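You operate a simulated robot arm through the tools that you are given. There is no shell and no other tool.

The job below is to be done with a simulated robot arm. You get a single attempt, and the scene is never put back.

JOB
Run the green stop fully back, lock it and wipe the steel table clean.
Fine: loosen the green lever first; use the wiping pad and put it back. What is to be rubbed or washed off counts as gone when no trace of it is left.

Only the result counts: the job must be done as asked and must still hold three seconds after the hand-in. Knocking over, shifting, dropping, spilling or breaking anything else fails it.

ROBOT AND FRAMES
A 6-joint arm with a two-finger parallel gripper, fixed in place. Base frame: the origin is on the floor under the middle of its stand, x ahead of it, y to its left, z up; the work surface is at about z = 850. Lengths are in mm, angles in degrees, forces in N, time in s.
It reaches about 1313 mm from its shoulder. Its first joint turns from -166.0 to 166.0 degrees. Payload 3.43 kg.
The tool frame sits at the grasp point between the pads (the TCP): z along the fingers, y along the line on which they close. The tips reach 34 mm beyond it. Largest opening 128 mm; finger width 24, thickness 12; the body of the gripper, 48 by 130 mm, starts 96 mm behind the TCP.
Orientation is told as [roll, pitch, yaw] about the base's x, y, z axes, in that order, counted from this pose: with the fingers straight down and closing along the base's y, the tool's x points along the base's -x, its y along +y and its z along -z.

CONTROLS
- The arm moves only by the tool arm_command. Its argument "moves" is a list of rows, each a list of 7 numbers: the finger opening in mm, from 0 to 128, then the shift along the base's x, y, z in mm, then the turn, a rotation vector about the base's x, y, z in degrees. In form: [[jaw, tx, ty, tz, rx, ry, rz], ...]. A call has 1 to 20 rows; each row shifts and turns the commanded pose from where the row before left it. Rows are played at 5 a second. More than 50 mm and 8.6 degrees between two rows, or a gripper value outside its range, and nothing of the call is played. A pose out of reach is approached as far as the arm can. The call stops where the force on the tool passes 40 N (or 10 N more than at its start, if that is more) or the arm is blocked; 0.2 s more then pass. The fingers move at their own pace (about 153 mm/s each) and stop on an object; they squeeze with about 41 N. The grip force told is the motor's: it shows also when the fingers shut on nothing. Time passes only in rows, and 0.2 s behind the last, so rows that do not move let the fingers close. It gives the time, the measured TCP pose, the force on the tool (base axes), the opening and the grip force at its end, in the units of the frame above (readings bear some noise), with the torque about the TCP (base axes, N m) and any sound that the robot's microphone picked up, and new pictures: "pictures" is both (left out), scene, wrist or none.
- Cameras (640 x 400 px; columns grow to the right, rows downward): "scene" is fixed at [400.8, -649.4, 1441.2]; the picture's right is [-0.13, -0.99, 0.00], its down [-0.98, 0.12, -0.15] and it looks along [0.15, -0.02, -0.99] (base axes); focal length 214 px, centre (320, 200). "wrist" rides on the gripper at [76, -11, -160] in the tool frame; the picture's right is [0.15, 0.99, 0.00], its down [-0.88, 0.13, -0.46] and it looks along [-0.45, 0.07, 0.89] (tool axes); focal length 234 px, centre (320, 200). There is no depth. A picture from a camera that has moved, and an enlarged one, comes with that camera's place and axes in the base frame and with its lens.
- close_up(camera, box): a new picture of the part [left, top, right, bottom] of that camera's present view, enlarged. No time passes.
- job_done(): hands the job in; it is judged then, once.

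Places have to be worked out from the pictures, the camera data and where the tool is seen. Open the gripper and draw the arm clear of the work before you hand the job in, unless the task says otherwise.

The tools are called after ">>>" as a command line: name --pt "numbers of a row" for each row, then --argument value for the rest, lists and objects as JSON in quotes. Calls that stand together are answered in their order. arm_command: Moves the arm, as the interface text tells. Its arguments: {"type":"object","properties":{"moves":{"type":"array","items":{"type":"array","items":{"type":"number"}}},"pictures":{"type":"string","enum":["both","scene","wrist","none"]}},"required":["moves"]} The other tools are called the same way: close_up (camera, box) takes an enlarged picture of a part of a camera's view; job_done () hands the job in.

At the start:

```text
clock: 0.0
position: [252.9, -629.2, 1081.3]
tool_rot: [0.0, 0.1, 0.0]
contact_force: [-0.1, 0.8, 0.9]
torque: [-0.02, 0.01, -0.01]
grip_width: 128.0
grasp_force: 0.0
```

scene: 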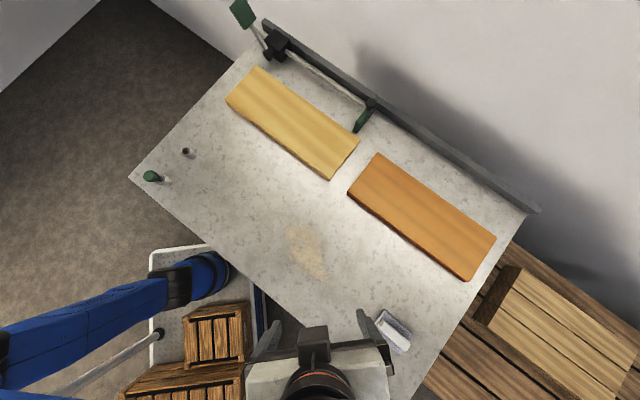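
wrist: 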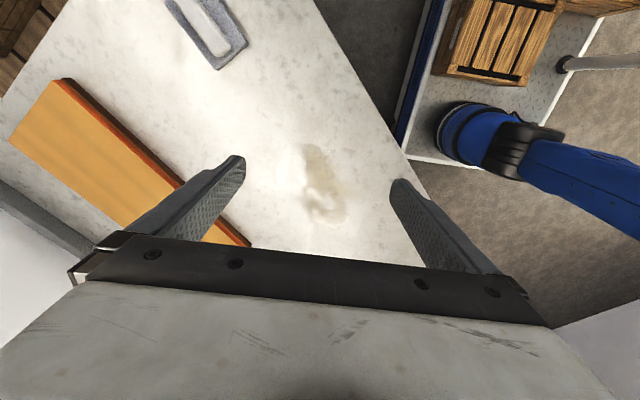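

I start by looking closely at the scene: the green lever/stop appears at the top on a rail, and there is a stain in the middle and a pad at the lower right. I take enlarged pictures before moving.

>>> close_up --camera "scene" --box '[210, 0, 400, 140]'

>>> close_up --camera "scene" --box '[240, 200, 440, 380]'

>>> close_up --camera "scene" --box '[110, 120, 240, 210]'

>>> close_up --camera "wrist" --box '[140, 0, 420, 240]'

```text
2.86 times, centred on (305, 70) of scene
camera zoom: at [400.8, -649.4, 1441.2], right [-0.13, -0.99, 0.0], down [-0.98, 0.12, -0.15], along [0.15, -0.02, -0.99], focal length 613 px, centre (363, 571)
```

zoom: 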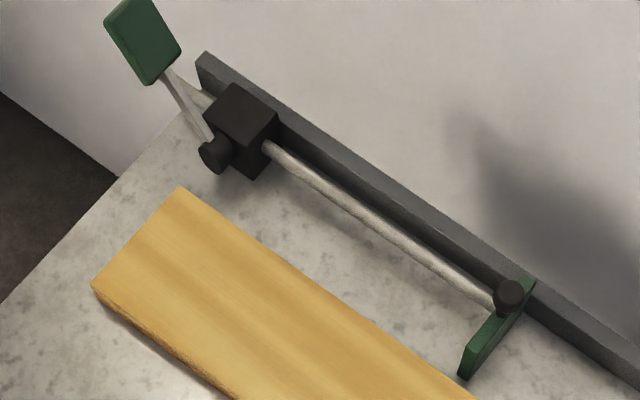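

```text
2.22 times, centred on (340, 290) of scene
camera zoom: at [400.8, -649.4, 1441.2], right [-0.13, -0.99, 0.0], down [-0.98, 0.12, -0.15], along [0.15, -0.02, -0.99], focal length 477 px, centre (276, 0)
```

zoom: 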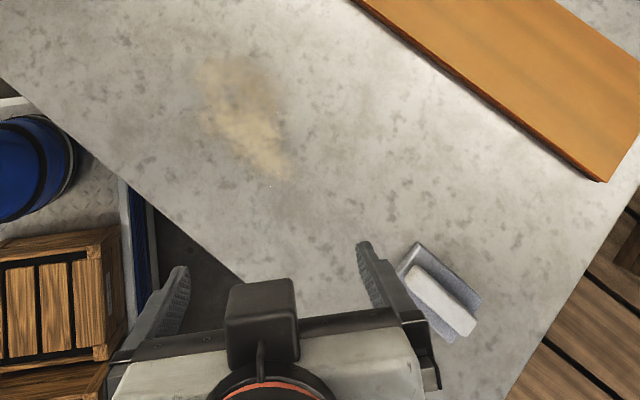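

```text
4.44 times, centred on (175, 165) of scene
camera zoom: at [400.8, -649.4, 1441.2], right [-0.13, -0.99, 0.0], down [-0.98, 0.12, -0.15], along [0.15, -0.02, -0.99], focal length 953 px, centre (964, 356)
```

zoom: 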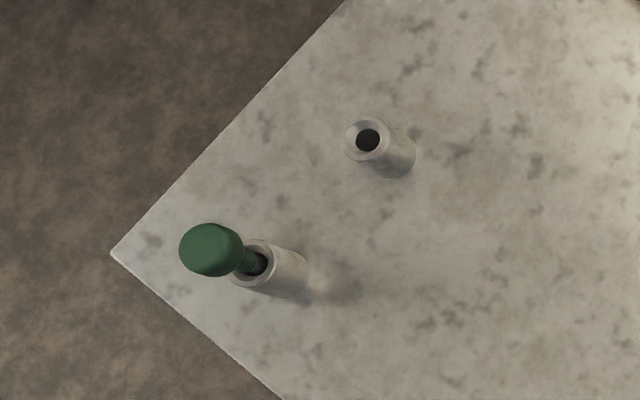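

```text
1.67 times, centred on (280, 120) of wrist
camera zoom: at [178.3, -641.6, 1241.0], right [-0.15, 0.99, 0.0], down [0.88, 0.13, 0.45], along [0.45, 0.07, -0.89], focal length 390 px, centre (387, 333)
```

zoom: 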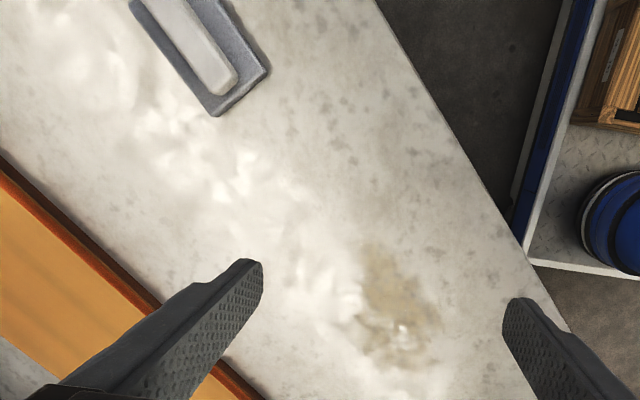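

The green stop seems to be the plate at the rod's end, with a green lever paddle at the black clamp block, and there is also a green-knobbed pin standing in a tube at the table corner. I look closer at the blue arm-like thing on the left and the rest before moving.

>>> close_up --camera "scene" --box '[0, 220, 300, 400]'

>>> close_up --camera "wrist" --box '[380, 0, 640, 240]'

>>> close_up --camera "scene" --box '[225, 0, 305, 60]'

>>> close_up --camera "scene" --box '[330, 80, 400, 140]'

```text
2.13 times, centred on (150, 310) of scene
camera zoom: at [400.8, -649.4, 1441.2], right [-0.13, -0.99, 0.0], down [-0.98, 0.12, -0.15], along [0.15, -0.02, -0.99], focal length 458 px, centre (683, -35)
```

zoom: 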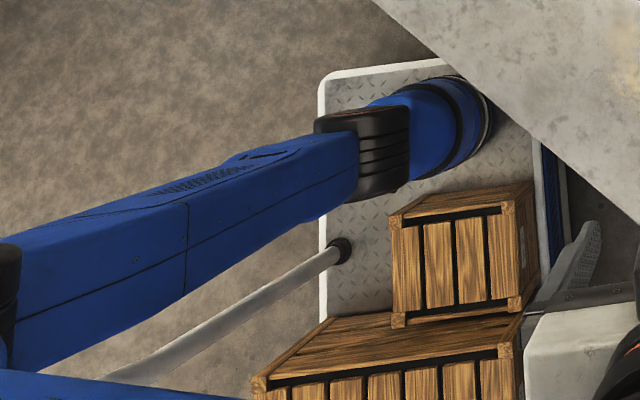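

```text
1.67 times, centred on (510, 120) of wrist
camera zoom: at [178.3, -641.6, 1241.0], right [-0.15, 0.99, 0.0], down [0.88, 0.13, 0.45], along [0.45, 0.07, -0.89], focal length 390 px, centre (3, 333)
```

zoom: 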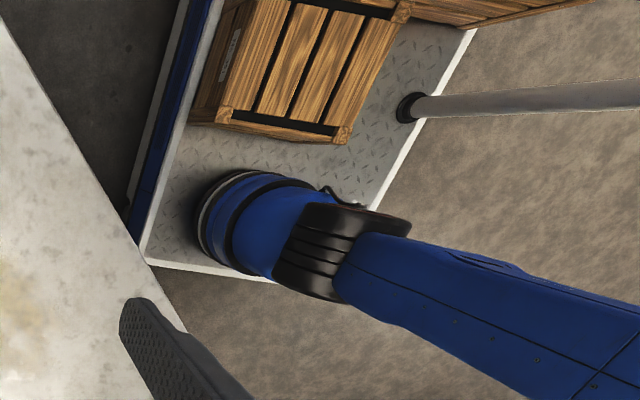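

```text
6.67 times, centred on (265, 30) of scene
camera zoom: at [400.8, -649.4, 1441.2], right [-0.13, -0.99, 0.0], down [-0.98, 0.12, -0.15], along [0.15, -0.02, -0.99], focal length 1430 px, centre (687, 1333)
```

zoom: 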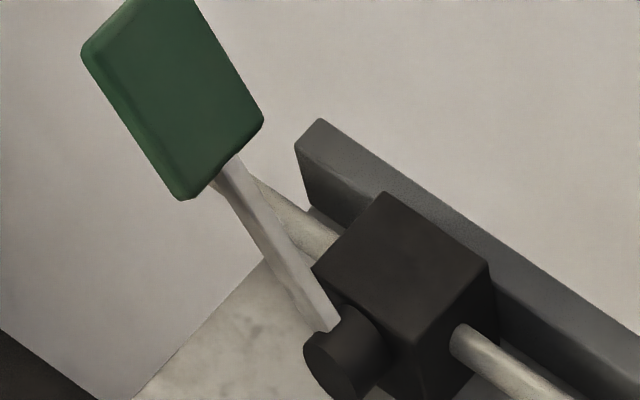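

```text
6.67 times, centred on (365, 110) of scene
camera zoom: at [400.8, -649.4, 1441.2], right [-0.13, -0.99, 0.0], down [-0.98, 0.12, -0.15], along [0.15, -0.02, -0.99], focal length 1430 px, centre (20, 800)
```

zoom: 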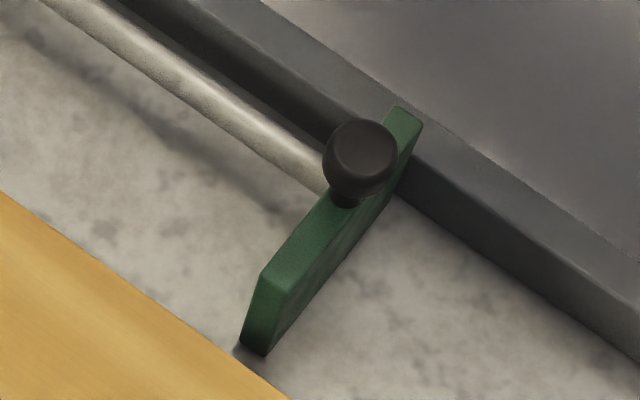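

The blue limb may be the robot's own arm or a separate object; moving will show it. I go up and forward over the table centre (free air, well above the boards) to look at the stop and lever.

>>> arm_command --pt "128 43 4 9 0 0 0" --pt "128 43 4 9 0 0 0" --pt "128 43 4 9 0 0 0" --pt "128 43 4 9 0 0 0" --pt "128 43 4 9 0 0 0" --pt "128 43 4 9 0 0 0" --pt "128 43 4 9 0 0 0" --pt "128 43 4 9 0 0 0" --pictures "both"

```text
clock: 1.8
position: [592.8, -594.1, 1139.5]
tool_rot: [-0.4, -0.1, -0.1]
contact_force: [-1.2, -0.9, 0.5]
torque: [-0.02, -0.02, 0.03]
grip_width: 128.1
grasp_force: 0.0
out of reach, approached as far as the arm can: row 8
camera wrist: at [517.6, -605.9, 1301.1], right [-0.15, 0.99, -0.01], down [0.88, 0.13, 0.46], along [0.45, 0.06, -0.89], focal length 234 px, centre (320, 200)
```

scene: 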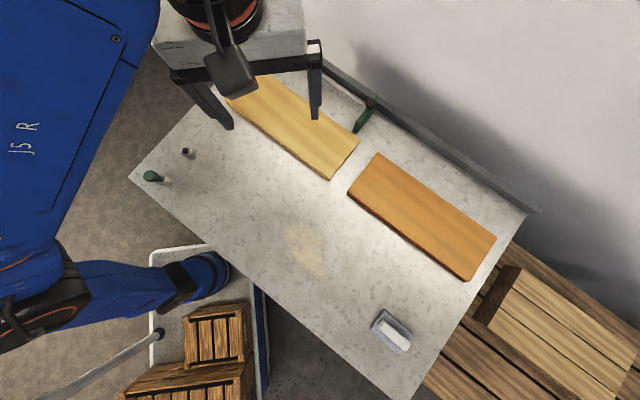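
wrist: 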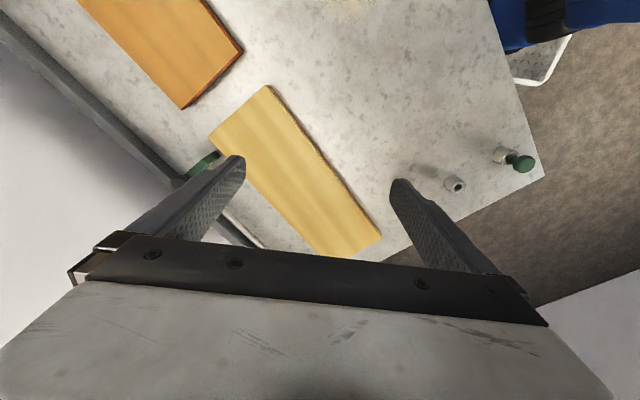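

The blue limb is the robot's own shoulder/upper arm, and the pose is near its reach limit when the tool is straight down this high. I turn the tool by -90° about z (camera right = +x) with fingers closed so the camera can see the lever block ahead.

>>> arm_command --pt "20 0 5 -6 0 0 -8.2" --pt "20 0 5 -6 0 0 -8.2" --pt "20 0 5 -6 0 0 -8.2" --pt "20 0 5 -6 0 0 -8.2" --pt "20 0 5 -6 0 0 -8.2" --pt "20 0 5 -6 0 0 -8.2" --pt "20 0 5 -6 0 0 -8.2" --pt "20 0 5 -6 0 0 -8.2" --pt "20 0 5 -6 0 0 -8.2" --pt "20 0 5 -6 0 0 -8.2" --pt "20 0 5 -6 0 0 -8.2" --pictures "both"

```text
clock: 4.2
position: [594.4, -540.4, 1073.9]
tool_rot: [0.1, 0.0, -90.2]
contact_force: [0.0, 0.3, -0.3]
torque: [-0.02, 0.02, -0.04]
grip_width: 20.0
grasp_force: 0.0
camera wrist: at [585.0, -464.6, 1236.2], right [0.99, 0.14, 0.0], down [0.13, -0.88, 0.46], along [0.06, -0.45, -0.89], focal length 234 px, centre (320, 200)
```

scene: 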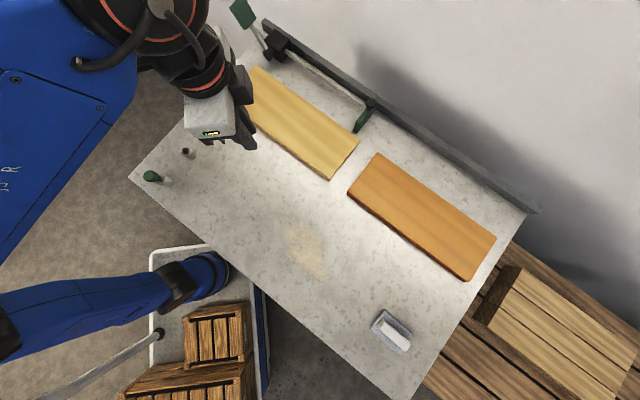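
wrist: 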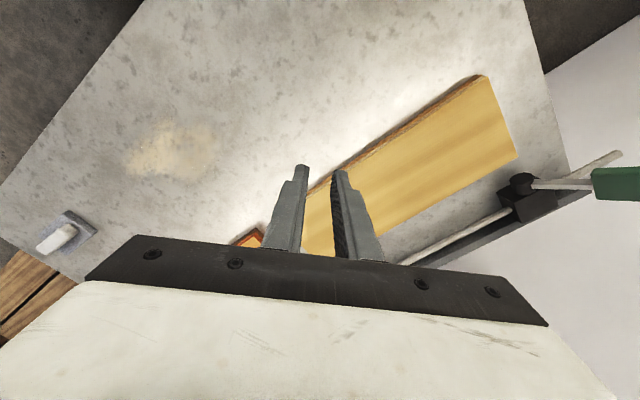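

The block and lever paddle are visible at the right of the wrist picture now; I enlarge that part and the pin tubes.

>>> close_up --camera "wrist" --box '[380, 120, 640, 290]'

>>> close_up --camera "wrist" --box '[480, 130, 640, 230]'

```text
2.35 times, centred on (510, 205) of wrist
camera zoom: at [585.0, -464.6, 1236.2], right [0.99, 0.14, 0.0], down [0.13, -0.88, 0.46], along [0.06, -0.45, -0.89], focal length 551 px, centre (-127, 188)
```

zoom: 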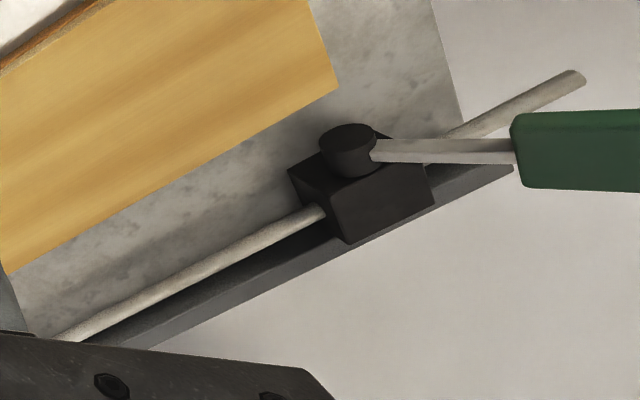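

```text
4.00 times, centred on (560, 180) of wrist
camera zoom: at [585.0, -464.6, 1236.2], right [0.99, 0.14, 0.0], down [0.13, -0.88, 0.46], along [0.06, -0.45, -0.89], focal length 937 px, centre (-640, 280)
```

zoom: 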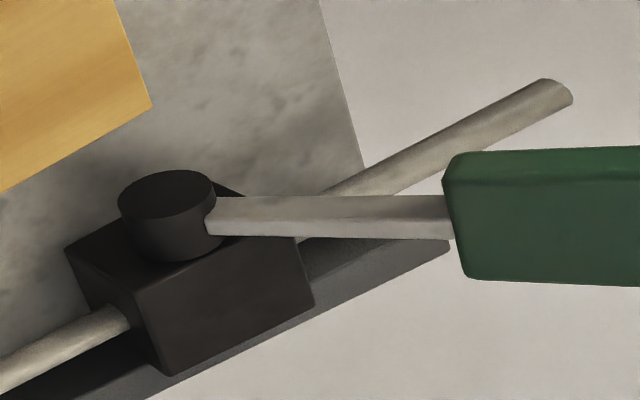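

From both views I place the block's top centre at about (950,-595,909), the lever's pivot boss at about (923,-559,891) and the paddle centre near (981,-521,965), leaning about 47° up toward the table's left edge; the fence runs at 45°. I turn the tool to yaw -45° and tilt it 45° outward, stopping short of the lever to look closely.

>>> arm_command --pt "60 5 8 0 0 0 7.5" --pt "60 5 8 0 0 0 7.5" --pt "60 5 8 0 0 0 7.5" --pt "60 5 8 0 0 0 7.5" --pt "60 5 8 0 0 0 7.5" --pt "60 5 8 0 0 0 7.5" --pt "60 30 12 0 -5.3 -5.3 0" --pt "60 30 12 0 -5.3 -5.3 0" --pt "60 30 12 0 -5.3 -5.3 0" --pt "60 30 12 0 -5.3 -5.3 0" --pt "60 30 12 0 -5.3 -5.3 0" --pt "60 30 12 0 -5.3 -5.3 0" --pictures "both"

```text
clock: 6.8
position: [803.3, -419.1, 1077.0]
tool_rot: [0.3, -45.1, -45.3]
contact_force: [-0.4, -0.7, -0.4]
torque: [0.0, 0.0, 0.02]
grip_width: 59.9
grasp_force: 0.1
camera wrist: at [678.7, -309.5, 1137.1], right [0.63, 0.77, -0.1], down [0.3, -0.12, 0.95], along [0.72, -0.63, -0.31], focal length 234 px, centre (320, 200)
```

scene: 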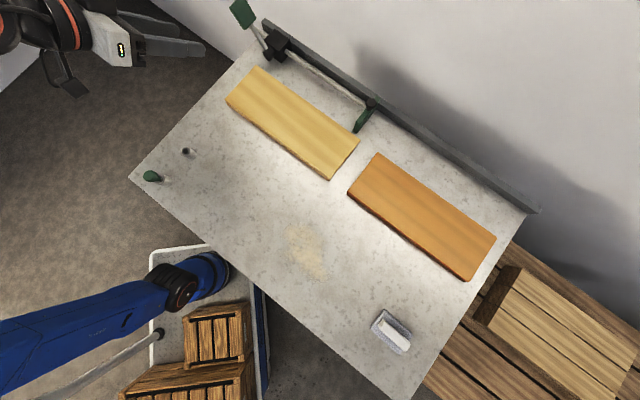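
wrist: 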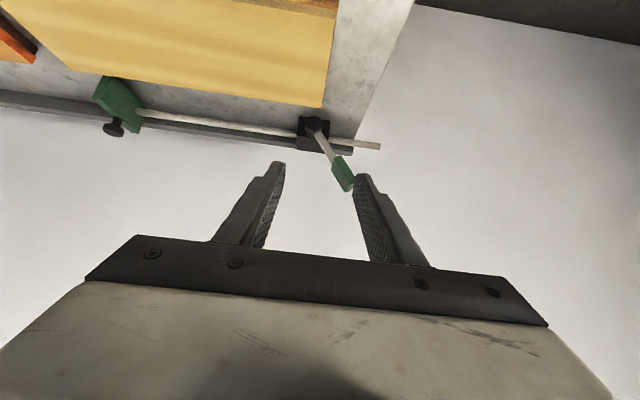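

Now the wrist camera (upside-down view, picture down = world up) sees block, lever and stop side-on. I enlarge the lever and the stop.

>>> close_up --camera "wrist" --box '[270, 95, 400, 205]'

>>> close_up --camera "wrist" --box '[60, 50, 200, 150]'

>>> close_up --camera "scene" --box '[360, 290, 430, 370]'

>>> close_up --camera "scene" --box '[260, 200, 360, 300]'

```text
3.64 times, centred on (335, 150) of wrist
camera zoom: at [678.7, -309.5, 1137.1], right [0.63, 0.77, -0.1], down [0.3, -0.12, 0.95], along [0.72, -0.63, -0.31], focal length 852 px, centre (266, 382)
```

zoom: 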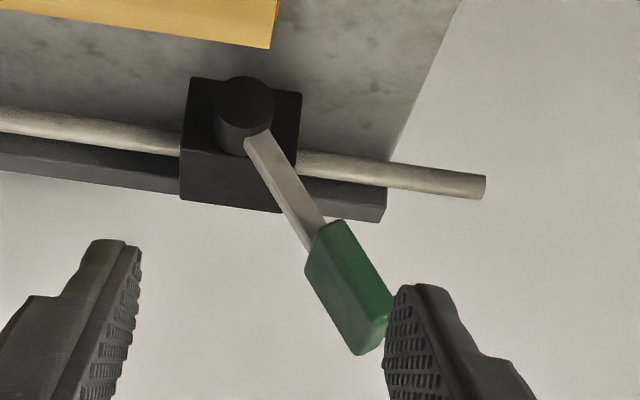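

```text
4.00 times, centred on (130, 100) of wrist
camera zoom: at [678.7, -309.5, 1137.1], right [0.63, 0.77, -0.1], down [0.3, -0.12, 0.95], along [0.72, -0.63, -0.31], focal length 937 px, centre (1080, 600)
```

zoom: 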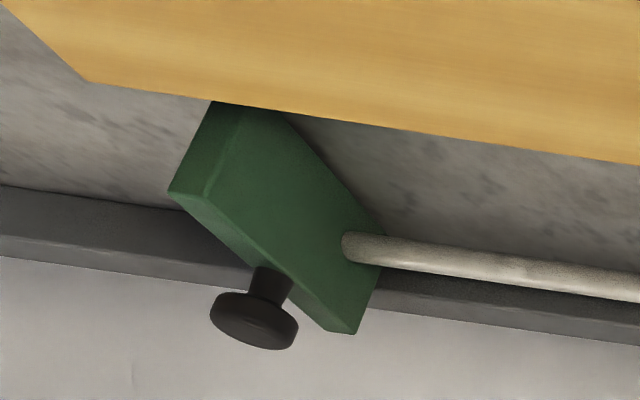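

```text
5.00 times, centred on (395, 330) of scene
camera zoom: at [400.8, -649.4, 1441.2], right [-0.13, -0.99, 0.0], down [-0.98, 0.12, -0.15], along [0.15, -0.02, -0.99], focal length 1072 px, centre (-55, -450)
```

zoom: 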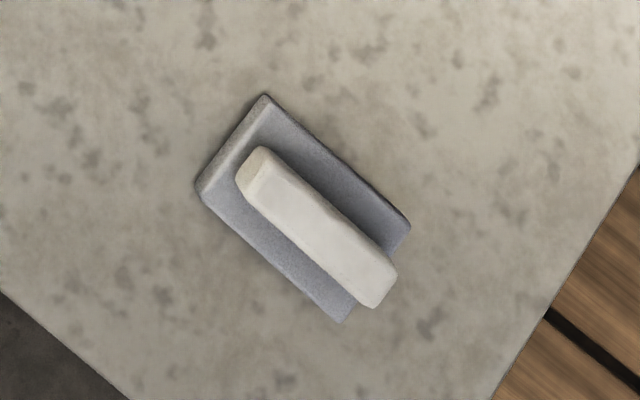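

```text
4.00 times, centred on (310, 250) of scene
camera zoom: at [400.8, -649.4, 1441.2], right [-0.13, -0.99, 0.0], down [-0.98, 0.12, -0.15], along [0.15, -0.02, -0.99], focal length 858 px, centre (360, 0)
```

zoom: 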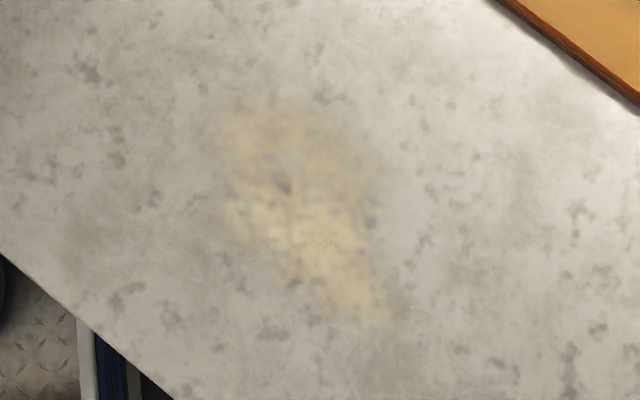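

The lever pivots on the boss at about (928,-558,885), and the paddle centre refines to about (972,-523,970), leaning ~55°. I open the fingers to 84 mm and move to a point above and in front of the paddle along the tool axis, to check alignment before straddling it.

>>> arm_command --pt "84 31 -9.3 0 0 0 0" --pt "84 31 -9.3 0 0 0 0" --pt "84 31 -9.3 0 0 0 0" --pt "84 19 -19 -27 0 0 0" --pt "84 19 -19 -27 0 0 0" --pictures "both"

```text
clock: 8.0
position: [935.0, -485.1, 1022.9]
tool_rot: [0.2, -45.1, -45.2]
contact_force: [-0.5, -0.8, 0.7]
torque: [0.03, 0.0, 0.03]
grip_width: 84.1
grasp_force: 0.1
camera wrist: at [810.9, -375.6, 1083.5], right [0.63, 0.77, -0.1], down [0.3, -0.12, 0.95], along [0.72, -0.62, -0.31], focal length 234 px, centre (320, 200)
```

scene: 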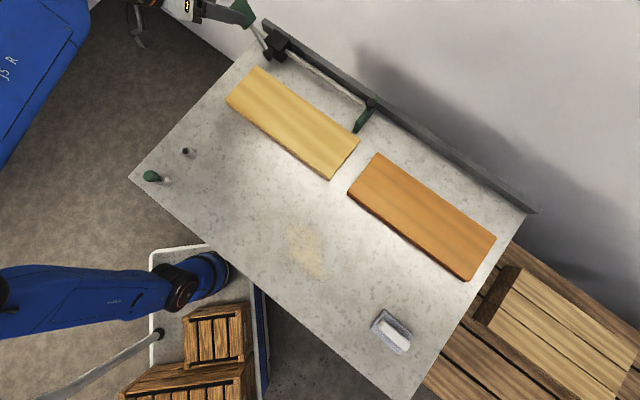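
wrist: 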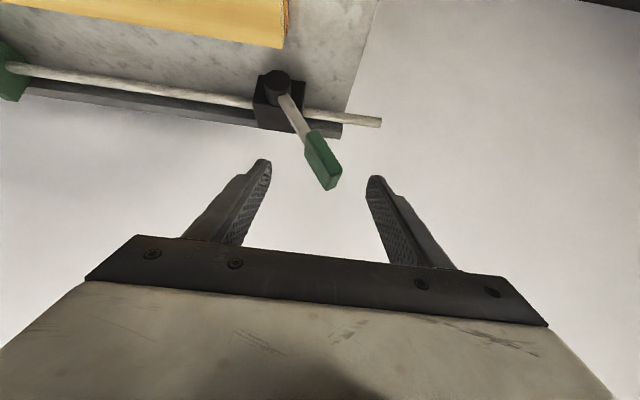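

The paddle sits centred between the open fingers, about 75 mm ahead along the tool axis. I advance along the tool axis so the fingers straddle it.

>>> arm_command --pt "84 9.4 -9.4 -13.3 0 0 0" --pt "84 9.4 -9.4 -13.3 0 0 0" --pt "84 9.4 -9.4 -13.3 0 0 0" --pt "84 9.4 -9.4 -13.3 0 0 0" --pictures "both"

```text
clock: 9.0
position: [972.4, -522.8, 967.9]
tool_rot: [0.3, -44.9, -45.3]
contact_force: [0.1, 0.3, 0.1]
torque: [-0.01, 0.02, -0.01]
grip_width: 84.0
grasp_force: 0.1
camera wrist: at [848.6, -413.8, 1029.0], right [0.63, 0.77, -0.1], down [0.3, -0.12, 0.94], along [0.72, -0.62, -0.31], focal length 234 px, centre (320, 200)
```

scene: 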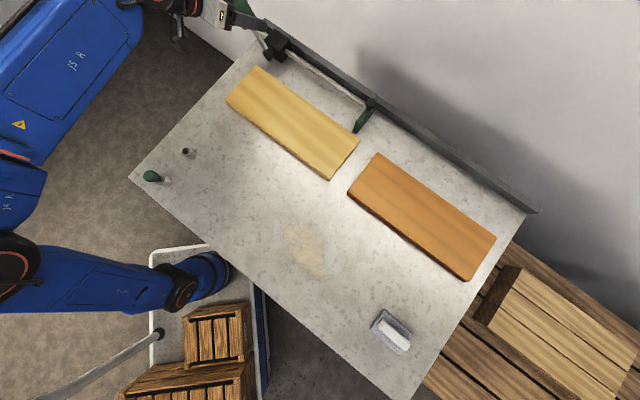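
wrist: 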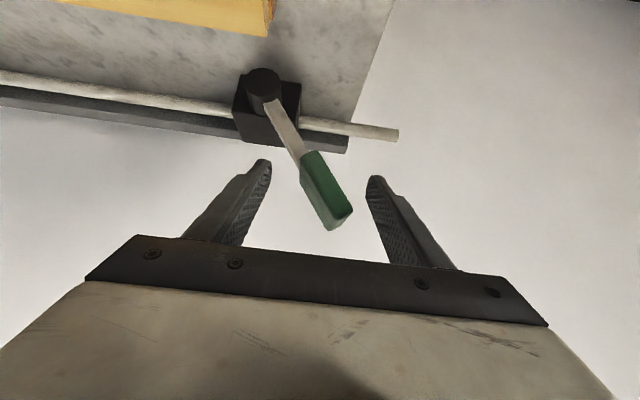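

The paddle is between the fingers. I narrow the opening to 50 mm and gently nudge in the up-and-over direction (toward the stop side) in small steps to feel which way the lever gives.

>>> arm_command --pt "50 0 0 0 0 0 0" --pt "50 0 0 0 0 0 0" --pt "50 -2.9 -2.9 2.8 0 0 0" --pt "50 -2.9 -2.9 2.8 0 0 0" --pt "50 -2.9 -2.9 2.8 0 0 0" --pt "50 -2.9 -2.9 2.8 0 0 0" --pictures "wrist"

```text
clock: 10.4
position: [960.6, -534.3, 978.5]
tool_rot: [0.2, -44.9, -45.3]
contact_force: [0.9, -0.4, -0.3]
torque: [-0.02, 0.01, 0.01]
grip_width: 50.1
grasp_force: 0.4
camera wrist: at [836.7, -425.2, 1039.7], right [0.63, 0.77, -0.1], down [0.3, -0.12, 0.94], along [0.72, -0.62, -0.31], focal length 234 px, centre (320, 200)
```

wrist: 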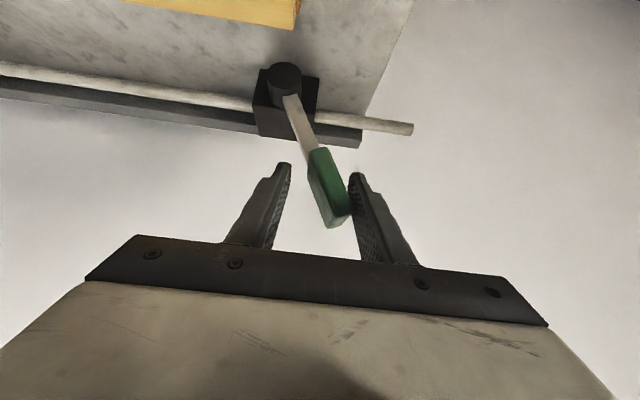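

The lever is turning with the push at almost no force (about 1 N), so this is a free direction. I continue along the arc about the pivot in small steps.

>>> arm_command --pt "50 -4.8 -4.8 2.5 0 0 0" --pt "50 -4.8 -4.8 2.5 0 0 0" --pt "50 -5 -5 1.4 0 0 0" --pt "50 -5 -5 1.3 0 0 0" --pt "50 -5 -5 0.4 0 0 0" --pt "50 -5 -5 0.4 0 0 0" --pictures "wrist"

```text
clock: 11.8
position: [933.2, -564.7, 988.1]
tool_rot: [0.2, -44.9, -45.3]
contact_force: [0.4, -0.4, 0.4]
torque: [0.03, 0.04, 0.0]
grip_width: 50.2
grasp_force: 0.0
camera wrist: at [808.4, -454.7, 1048.8], right [0.63, 0.77, -0.1], down [0.3, -0.12, 0.94], along [0.72, -0.62, -0.31], focal length 234 px, centre (320, 200)
```

wrist: 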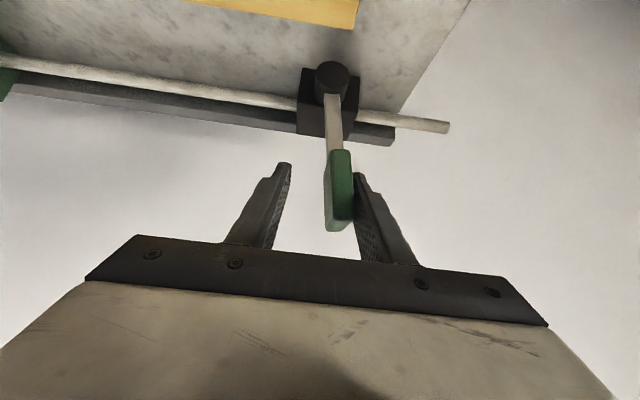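

Still nearly no force; the lever is near vertical now. I keep following the arc over toward the other side, watching for a stop.

>>> arm_command --pt "50 -5.3 -5.3 -0.6 0 0 0" --pt "50 -5.3 -5.3 -0.6 0 0 0" --pt "50 -5 -5 -1.6 0 0 0" --pt "50 -5 -5 -1.6 0 0 0" --pt "50 -4.7 -4.7 -2.6 0 0 0" --pt "50 -4.7 -4.7 -2.6 0 0 0" --pictures "wrist"

```text
clock: 13.2
position: [902.5, -594.8, 977.6]
tool_rot: [0.2, -44.9, -45.3]
contact_force: [0.6, 0.2, 0.4]
torque: [0.01, 0.03, 0.01]
grip_width: 49.9
grasp_force: 0.1
camera wrist: at [778.1, -485.0, 1038.9], right [0.63, 0.77, -0.1], down [0.3, -0.12, 0.94], along [0.72, -0.62, -0.31], focal length 234 px, centre (320, 200)
```

wrist: 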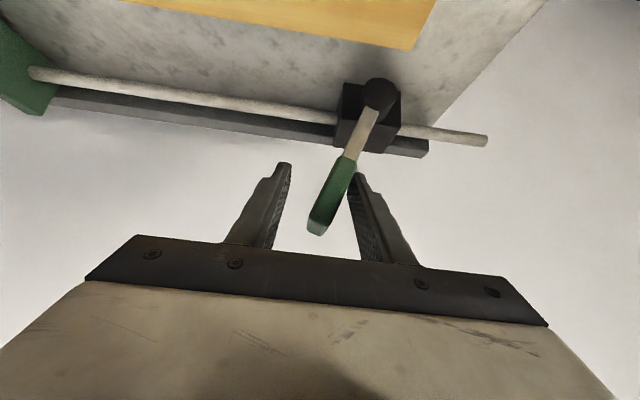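

No stop yet at about 110–115°; I continue the arc.

>>> arm_command --pt "50 -4.5 -4.5 -3.5 0 0 0" --pt "50 -4.5 -4.5 -3.5 0 0 0" --pt "50 -4.1 -4.1 -4.3 0 0 0" --pt "50 -4.1 -4.1 -4.3 0 0 0" --pictures "wrist"

```text
clock: 14.2
position: [887.0, -609.6, 966.3]
tool_rot: [0.4, -45.4, -45.3]
contact_force: [20.1, -1.9, 25.5]
torque: [0.34, -1.21, -0.3]
grip_width: 57.9
grasp_force: 6.7
camera wrist: at [762.5, -499.9, 1026.2], right [0.63, 0.77, -0.1], down [0.3, -0.12, 0.95], along [0.72, -0.63, -0.31], focal length 234 px, centre (320, 200)
```

wrist: 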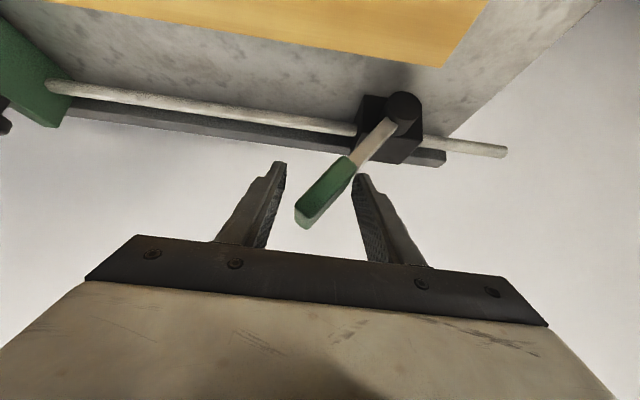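

A firm stop is felt now (about 32 N) with the lever at roughly 125°, so it has been swung to its other end. I ease off and withdraw along the tool axis to look at it.

>>> arm_command --pt "60 3 3 2 0 0 0" --pt "60 2 2 2 0 0 0" --pt "70 -15 15 21 0 0 0" --pt "70 -15 15 21 0 0 0" --pt "70 -15 15 21 0 0 0" --pt "70 -15 15 21 0 0 0" --pictures "both"

```text
clock: 15.6
position: [829.7, -546.1, 1049.7]
tool_rot: [0.2, -45.0, -45.3]
contact_force: [0.9, -0.3, -0.1]
torque: [-0.03, 0.03, -0.01]
grip_width: 69.9
grasp_force: 0.1
camera wrist: at [705.1, -436.9, 1111.5], right [0.63, 0.77, -0.1], down [0.3, -0.12, 0.94], along [0.72, -0.62, -0.31], focal length 234 px, centre (320, 200)
```

scene: 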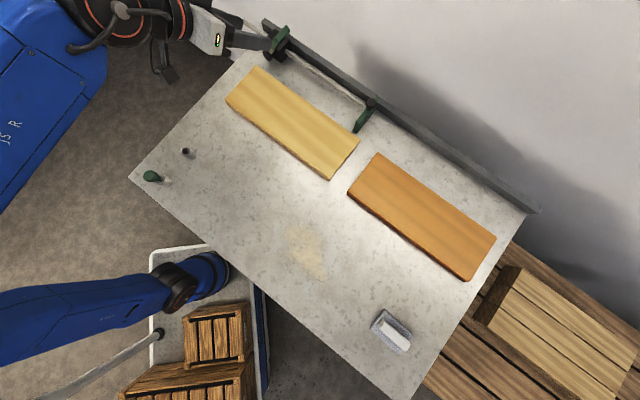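
wrist: 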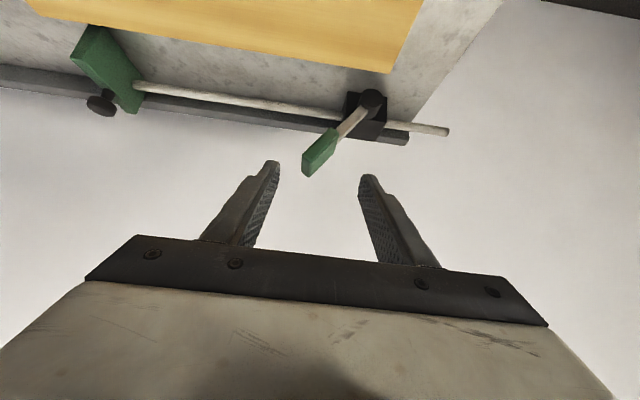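

The lever now leans to the other side and holds there, so it should be loosened. Next I retreat, turn the tool by +45° so it points along +x and down, and close the fingers to use as a pusher behind the green stop plate (plate rear face at about f=-87, top z≈908, near (670,-792)).

>>> arm_command --pt "40 -25 10 12 0 0 0" --pt "0 -35 -35 4 0 0 7.5" --pt "0 -35 -35 4 0 0 7.5" --pt "0 -35 -35 4 0 0 7.5" --pt "0 -35 -40 4 0 0 7.5" --pt "0 -35 -40 4 0 0 7.5" --pt "0 -35 -40 4 0 0 7.5" --pictures "both"

```text
refused: row 5 steps farther than a row can; nothing moved
```

The step length exceeded 50 mm in some rows; I send the same path with smaller steps.

>>> arm_command --pt "40 -25 10 12 0 0 0" --pt "0 -30 -30 4 0 0 7.5" --pt "0 -30 -30 4 0 0 7.5" --pt "0 -30 -30 4 0 0 7.5" --pt "0 -30 -35 4 0 0 7.5" --pt "0 -30 -35 4 0 0 7.5" --pt "0 -30 -35 4 0 0 7.5" --pt "0 -20 -35 0 0 0 0" --pictures "both"

```text
clock: 17.4
position: [603.3, -766.2, 1088.1]
tool_rot: [0.0, -45.0, -0.1]
contact_force: [-0.5, 0.3, 0.3]
torque: [-0.03, 0.04, -0.06]
grip_width: 0.3
grasp_force: 33.1
camera wrist: at [439.1, -778.5, 1149.1], right [-0.1, 0.99, -0.1], down [0.3, 0.13, 0.94], along [0.95, 0.07, -0.31], focal length 234 px, centre (320, 200)
```

scene: 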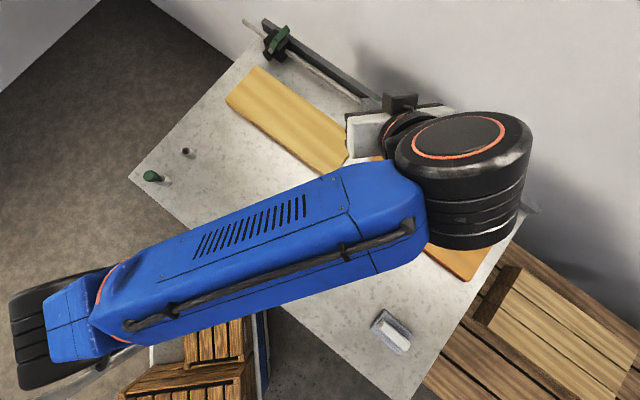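
wrist: 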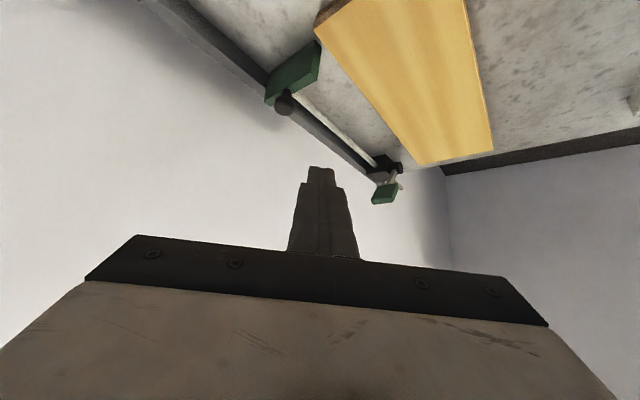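

The tool now points along +x/down and I see the stop plate's rear face and knob ahead. I enlarge to refine where the plate is.

>>> close_up --camera "wrist" --box '[220, 30, 420, 215]'

>>> close_up --camera "wrist" --box '[250, 30, 340, 130]'

```text
2.16 times, centred on (320, 122) of wrist
camera zoom: at [439.1, -778.5, 1149.1], right [-0.1, 0.99, -0.1], down [0.3, 0.13, 0.94], along [0.95, 0.07, -0.31], focal length 506 px, centre (320, 368)
```

zoom: 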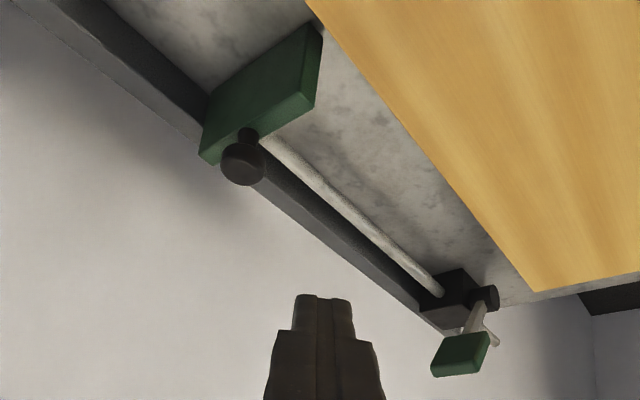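

```text
4.00 times, centred on (295, 80) of wrist
camera zoom: at [439.1, -778.5, 1149.1], right [-0.1, 0.99, -0.1], down [0.3, 0.13, 0.94], along [0.95, 0.07, -0.31], focal length 937 px, centre (420, 680)
```

zoom: 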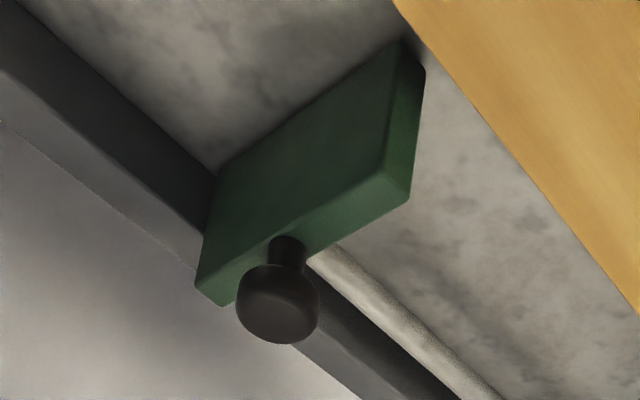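

The plate's rear face is at f≈-85 (between about (674,-790) and (731,-854)), rod and knob in line at n≈-1083. I move to a point along the tool axis and then lower the closed fingertips behind the plate, about 25 mm short of contact.

>>> arm_command --pt "0 -14 -29.3 -28 0 0 0" --pt "0 -14 -29.3 -28 0 0 0" --pt "0 -14 -29.3 -28 0 0 0" --pt "0 23 0 -23 0 0 0" --pt "0 23 0 -23 0 0 0" --pt "0 23 0 -23 0 0 0" --pictures "both"

```text
clock: 18.8
position: [632.4, -857.1, 931.6]
tool_rot: [0.1, -44.9, -0.3]
contact_force: [0.0, 0.3, 1.0]
torque: [-0.04, 0.04, 0.0]
grip_width: 0.4
grasp_force: 32.7
camera wrist: at [466.3, -867.3, 991.4], right [-0.1, 0.99, -0.1], down [0.3, 0.13, 0.94], along [0.95, 0.06, -0.31], focal length 234 px, centre (320, 200)
```

scene: 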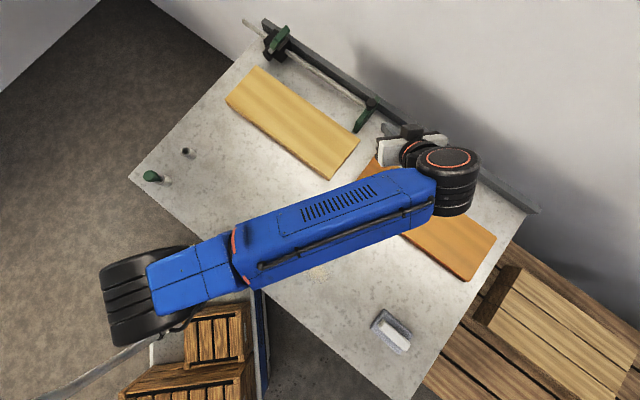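
wrist: 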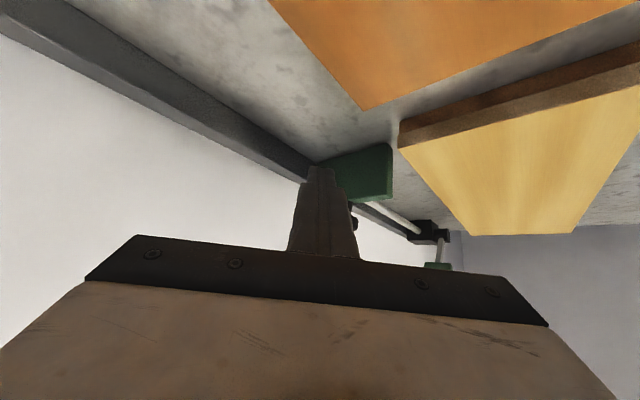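

The tip is heading right behind the plate. One more step down along the tool axis, then slow steps along the rod direction (+x,+y) to touch and start pushing.

>>> arm_command --pt "0 11 0 -11 0 0 0" --pt "0 11 0 -11 0 0 0" --pt "0 6 6 0 0 0 0" --pt "0 6 6 0 0 0 0" --pt "0 6 6 0 0 0 0" --pt "0 6 6 0 0 0 0" --pictures "both"

```text
clock: 20.2
position: [676.9, -830.3, 911.5]
tool_rot: [0.2, -44.9, -0.5]
contact_force: [-0.2, -0.6, 0.0]
torque: [-0.01, -0.03, 0.01]
grip_width: 0.0
grasp_force: 32.5
camera wrist: at [512.8, -841.8, 971.9], right [-0.1, 0.99, -0.1], down [0.3, 0.13, 0.94], along [0.95, 0.06, -0.31], focal length 234 px, centre (320, 200)
```

scene: 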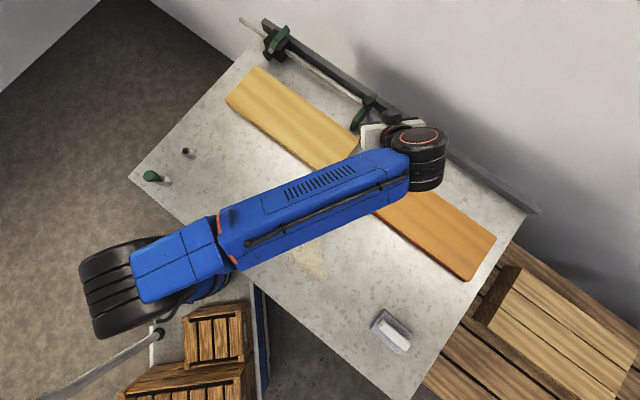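
wrist: 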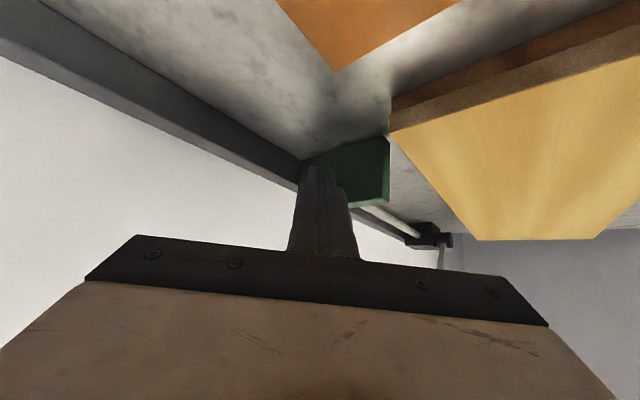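

Force is tiny and the rod's tail seems to have moved out a bit, so the stop slides freely. I push on along the rod direction with steady steps.

>>> arm_command --pt "0 8 8 0 0 0 0" --pt "0 8 8 0 0 0 0" --pt "0 8 8 0 0 0 0" --pt "0 8 8 0 0 0 0" --pt "0 8 8 0 0 0 0" --pt "0 8 8 0 0 0 0" --pt "0 8 8 0 0 0 0" --pt "0 8 8 0 0 0 0" --pictures "both"

```text
clock: 22.0
position: [740.0, -765.7, 909.9]
tool_rot: [0.3, -44.9, -0.5]
contact_force: [0.8, 0.3, -0.2]
torque: [0.0, -0.02, 0.02]
grip_width: 0.0
grasp_force: 33.2
camera wrist: at [575.4, -777.7, 971.6], right [-0.1, 0.99, -0.1], down [0.3, 0.13, 0.94], along [0.95, 0.06, -0.31], focal length 234 px, centre (320, 200)
```

scene: 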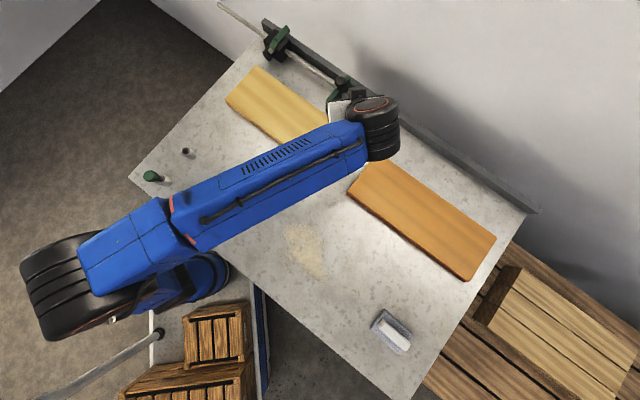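
wrist: 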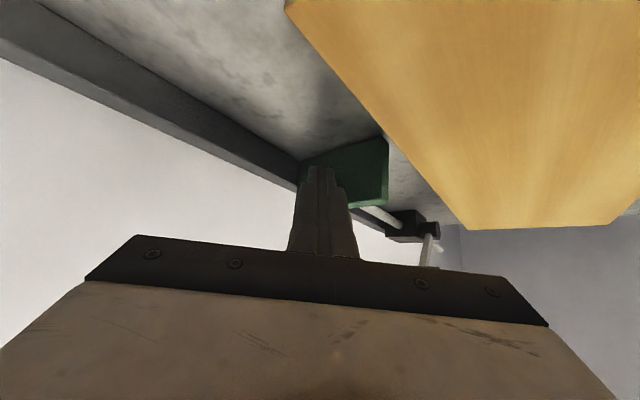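

The rod is sliding back (its tail extends further beyond the table end), force near zero, board not touched. I continue pushing.

>>> arm_command --pt "0 8 8 0 0 0 0" --pt "0 8 8 0 0 0 0" --pt "0 8 8 0 0 0 0" --pt "0 8 8 0 0 0 0" --pt "0 8 8 0 0 0 0" --pt "0 8 8 0 0 0 0" --pt "0 8 8 0 0 0 0" --pt "0 8 8 0 0 0 0" --pt "0 8 8 0 0 0 0" --pt "0 8 8 0 0 0 0" --pt "0 8 8 0 0 0 0" --pictures "both"

```text
clock: 24.4
position: [828.5, -678.2, 911.6]
tool_rot: [0.1, -44.9, -0.4]
contact_force: [-8.6, -7.3, -1.7]
torque: [-0.13, 0.14, -0.14]
grip_width: 0.2
grasp_force: 32.8
camera wrist: at [663.2, -690.1, 972.8], right [-0.1, 0.99, -0.1], down [0.3, 0.13, 0.94], along [0.95, 0.06, -0.31], focal length 234 px, centre (320, 200)
```

scene: 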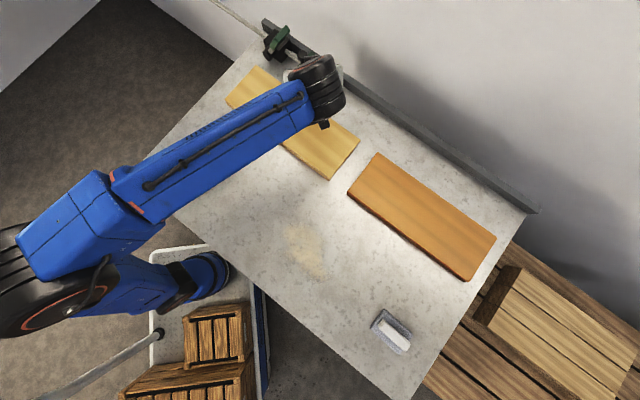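
wrist: 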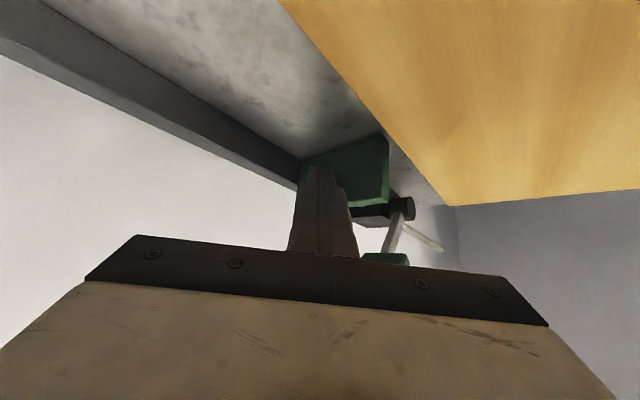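

Resistance of about 11 N along the rod has appeared. I look closely whether the plate has reached the block or its limit.

>>> close_up --camera "wrist" --box '[280, 120, 460, 280]'

>>> close_up --camera "scene" --box '[200, 0, 380, 130]'

```text
2.50 times, centred on (370, 200) of wrist
camera zoom: at [663.2, -690.1, 972.8], right [-0.1, 0.99, -0.1], down [0.3, 0.13, 0.94], along [0.95, 0.06, -0.31], focal length 585 px, centre (195, 200)
```

zoom: 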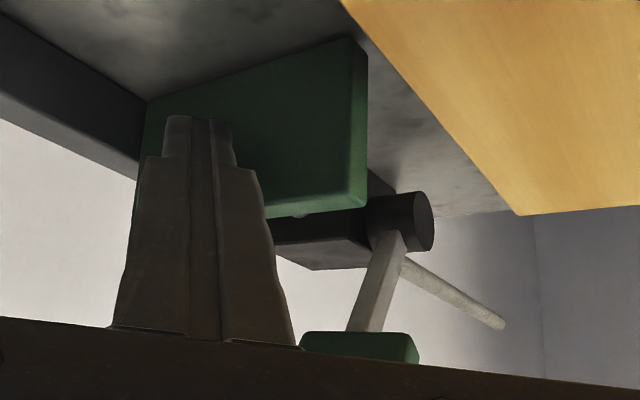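

```text
3.08 times, centred on (290, 65) of scene
camera zoom: at [400.8, -649.4, 1441.2], right [-0.13, -0.99, 0.0], down [-0.98, 0.12, -0.15], along [0.15, -0.02, -0.99], focal length 660 px, centre (412, 615)
```

zoom: 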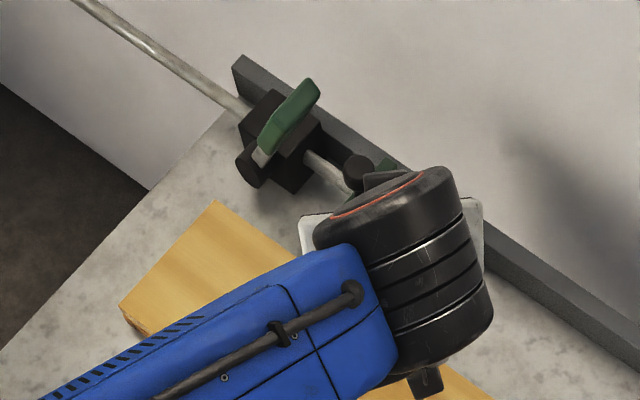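

There is still a gap of about 40–50 mm to the block, so I push in smaller steps and watch whether the force grows (end stop) or stays (friction).

>>> arm_command --pt "0 2 2 0 0 0 0" --pt "0 2 2 0 0 0 0" --pictures "none"

>>> arm_command --pt "0 0 0 0 0 0 0" --pt "0 0 0 0 0 0 0" --pictures "both"

```text
clock: 25.0
position: [828.3, -678.6, 911.5]
tool_rot: [-0.1, -44.7, -0.5]
contact_force: [-15.6, -13.9, 1.7]
torque: [-0.23, 0.21, -0.25]
grip_width: 0.0
grasp_force: 32.6
stopped in row 2: the force on the tool passed its limit at 44 N (the readings are from after the stop); the commanded pose is now the measured one
```

```text
clock: 25.6
position: [829.5, -678.2, 911.7]
tool_rot: [0.0, -44.8, -0.6]
contact_force: [-25.7, -21.5, 2.6]
torque: [-0.34, 0.33, -0.47]
grip_width: 0.1
grasp_force: 33.2
camera wrist: at [663.8, -689.0, 973.1], right [-0.1, 0.99, -0.1], down [0.3, 0.13, 0.94], along [0.95, 0.06, -0.31], focal length 234 px, centre (320, 200)
```

scene: 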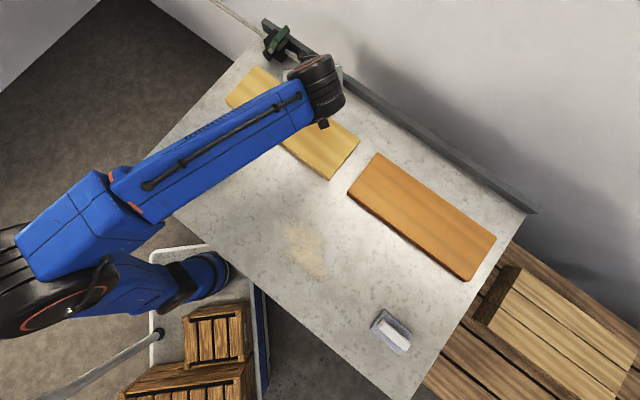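
wrist: 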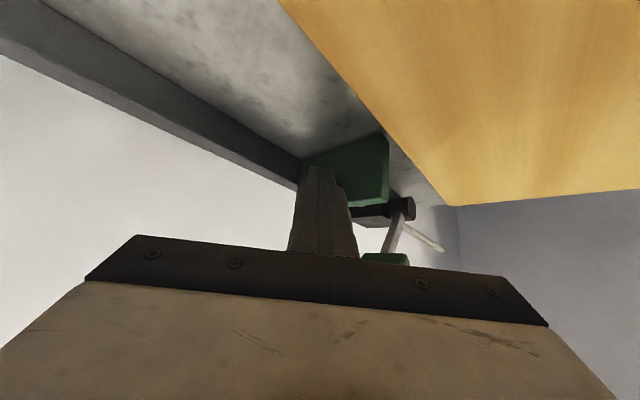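

The resistance is a rigid stop purely along the rod (about 40 N after ~4 mm), so the plate has reached its end of travel after about 230 mm. I back the fingers off along -rod and up the tool axis to inspect it.

>>> arm_command --pt "0 -6 -6 0 0 0 0" --pt "0 -10 -10 0 0 0 0" --pt "0 -20 -5 20 0 0 0" --pt "0 -25 0 25 0 0 0" --pt "0 -30 0 30 0 0 0" --pt "0 -30 0 30 0 0 0" --pt "0 -30 0 30 0 0 0" --pictures "both"

```text
clock: 27.2
position: [678.6, -698.4, 1048.2]
tool_rot: [0.1, -44.9, -0.5]
contact_force: [0.3, -0.6, 0.5]
torque: [0.0, -0.02, 0.01]
grip_width: 0.1
grasp_force: 33.1
camera wrist: at [514.3, -709.5, 1109.2], right [-0.1, 0.99, -0.1], down [0.3, 0.13, 0.94], along [0.95, 0.06, -0.31], focal length 234 px, centre (320, 200)
```

scene: 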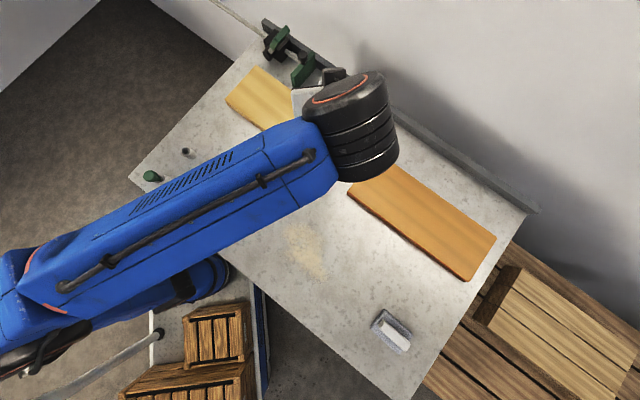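
wrist: 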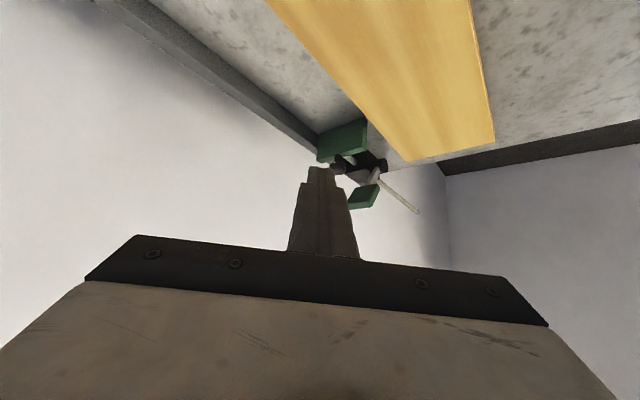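

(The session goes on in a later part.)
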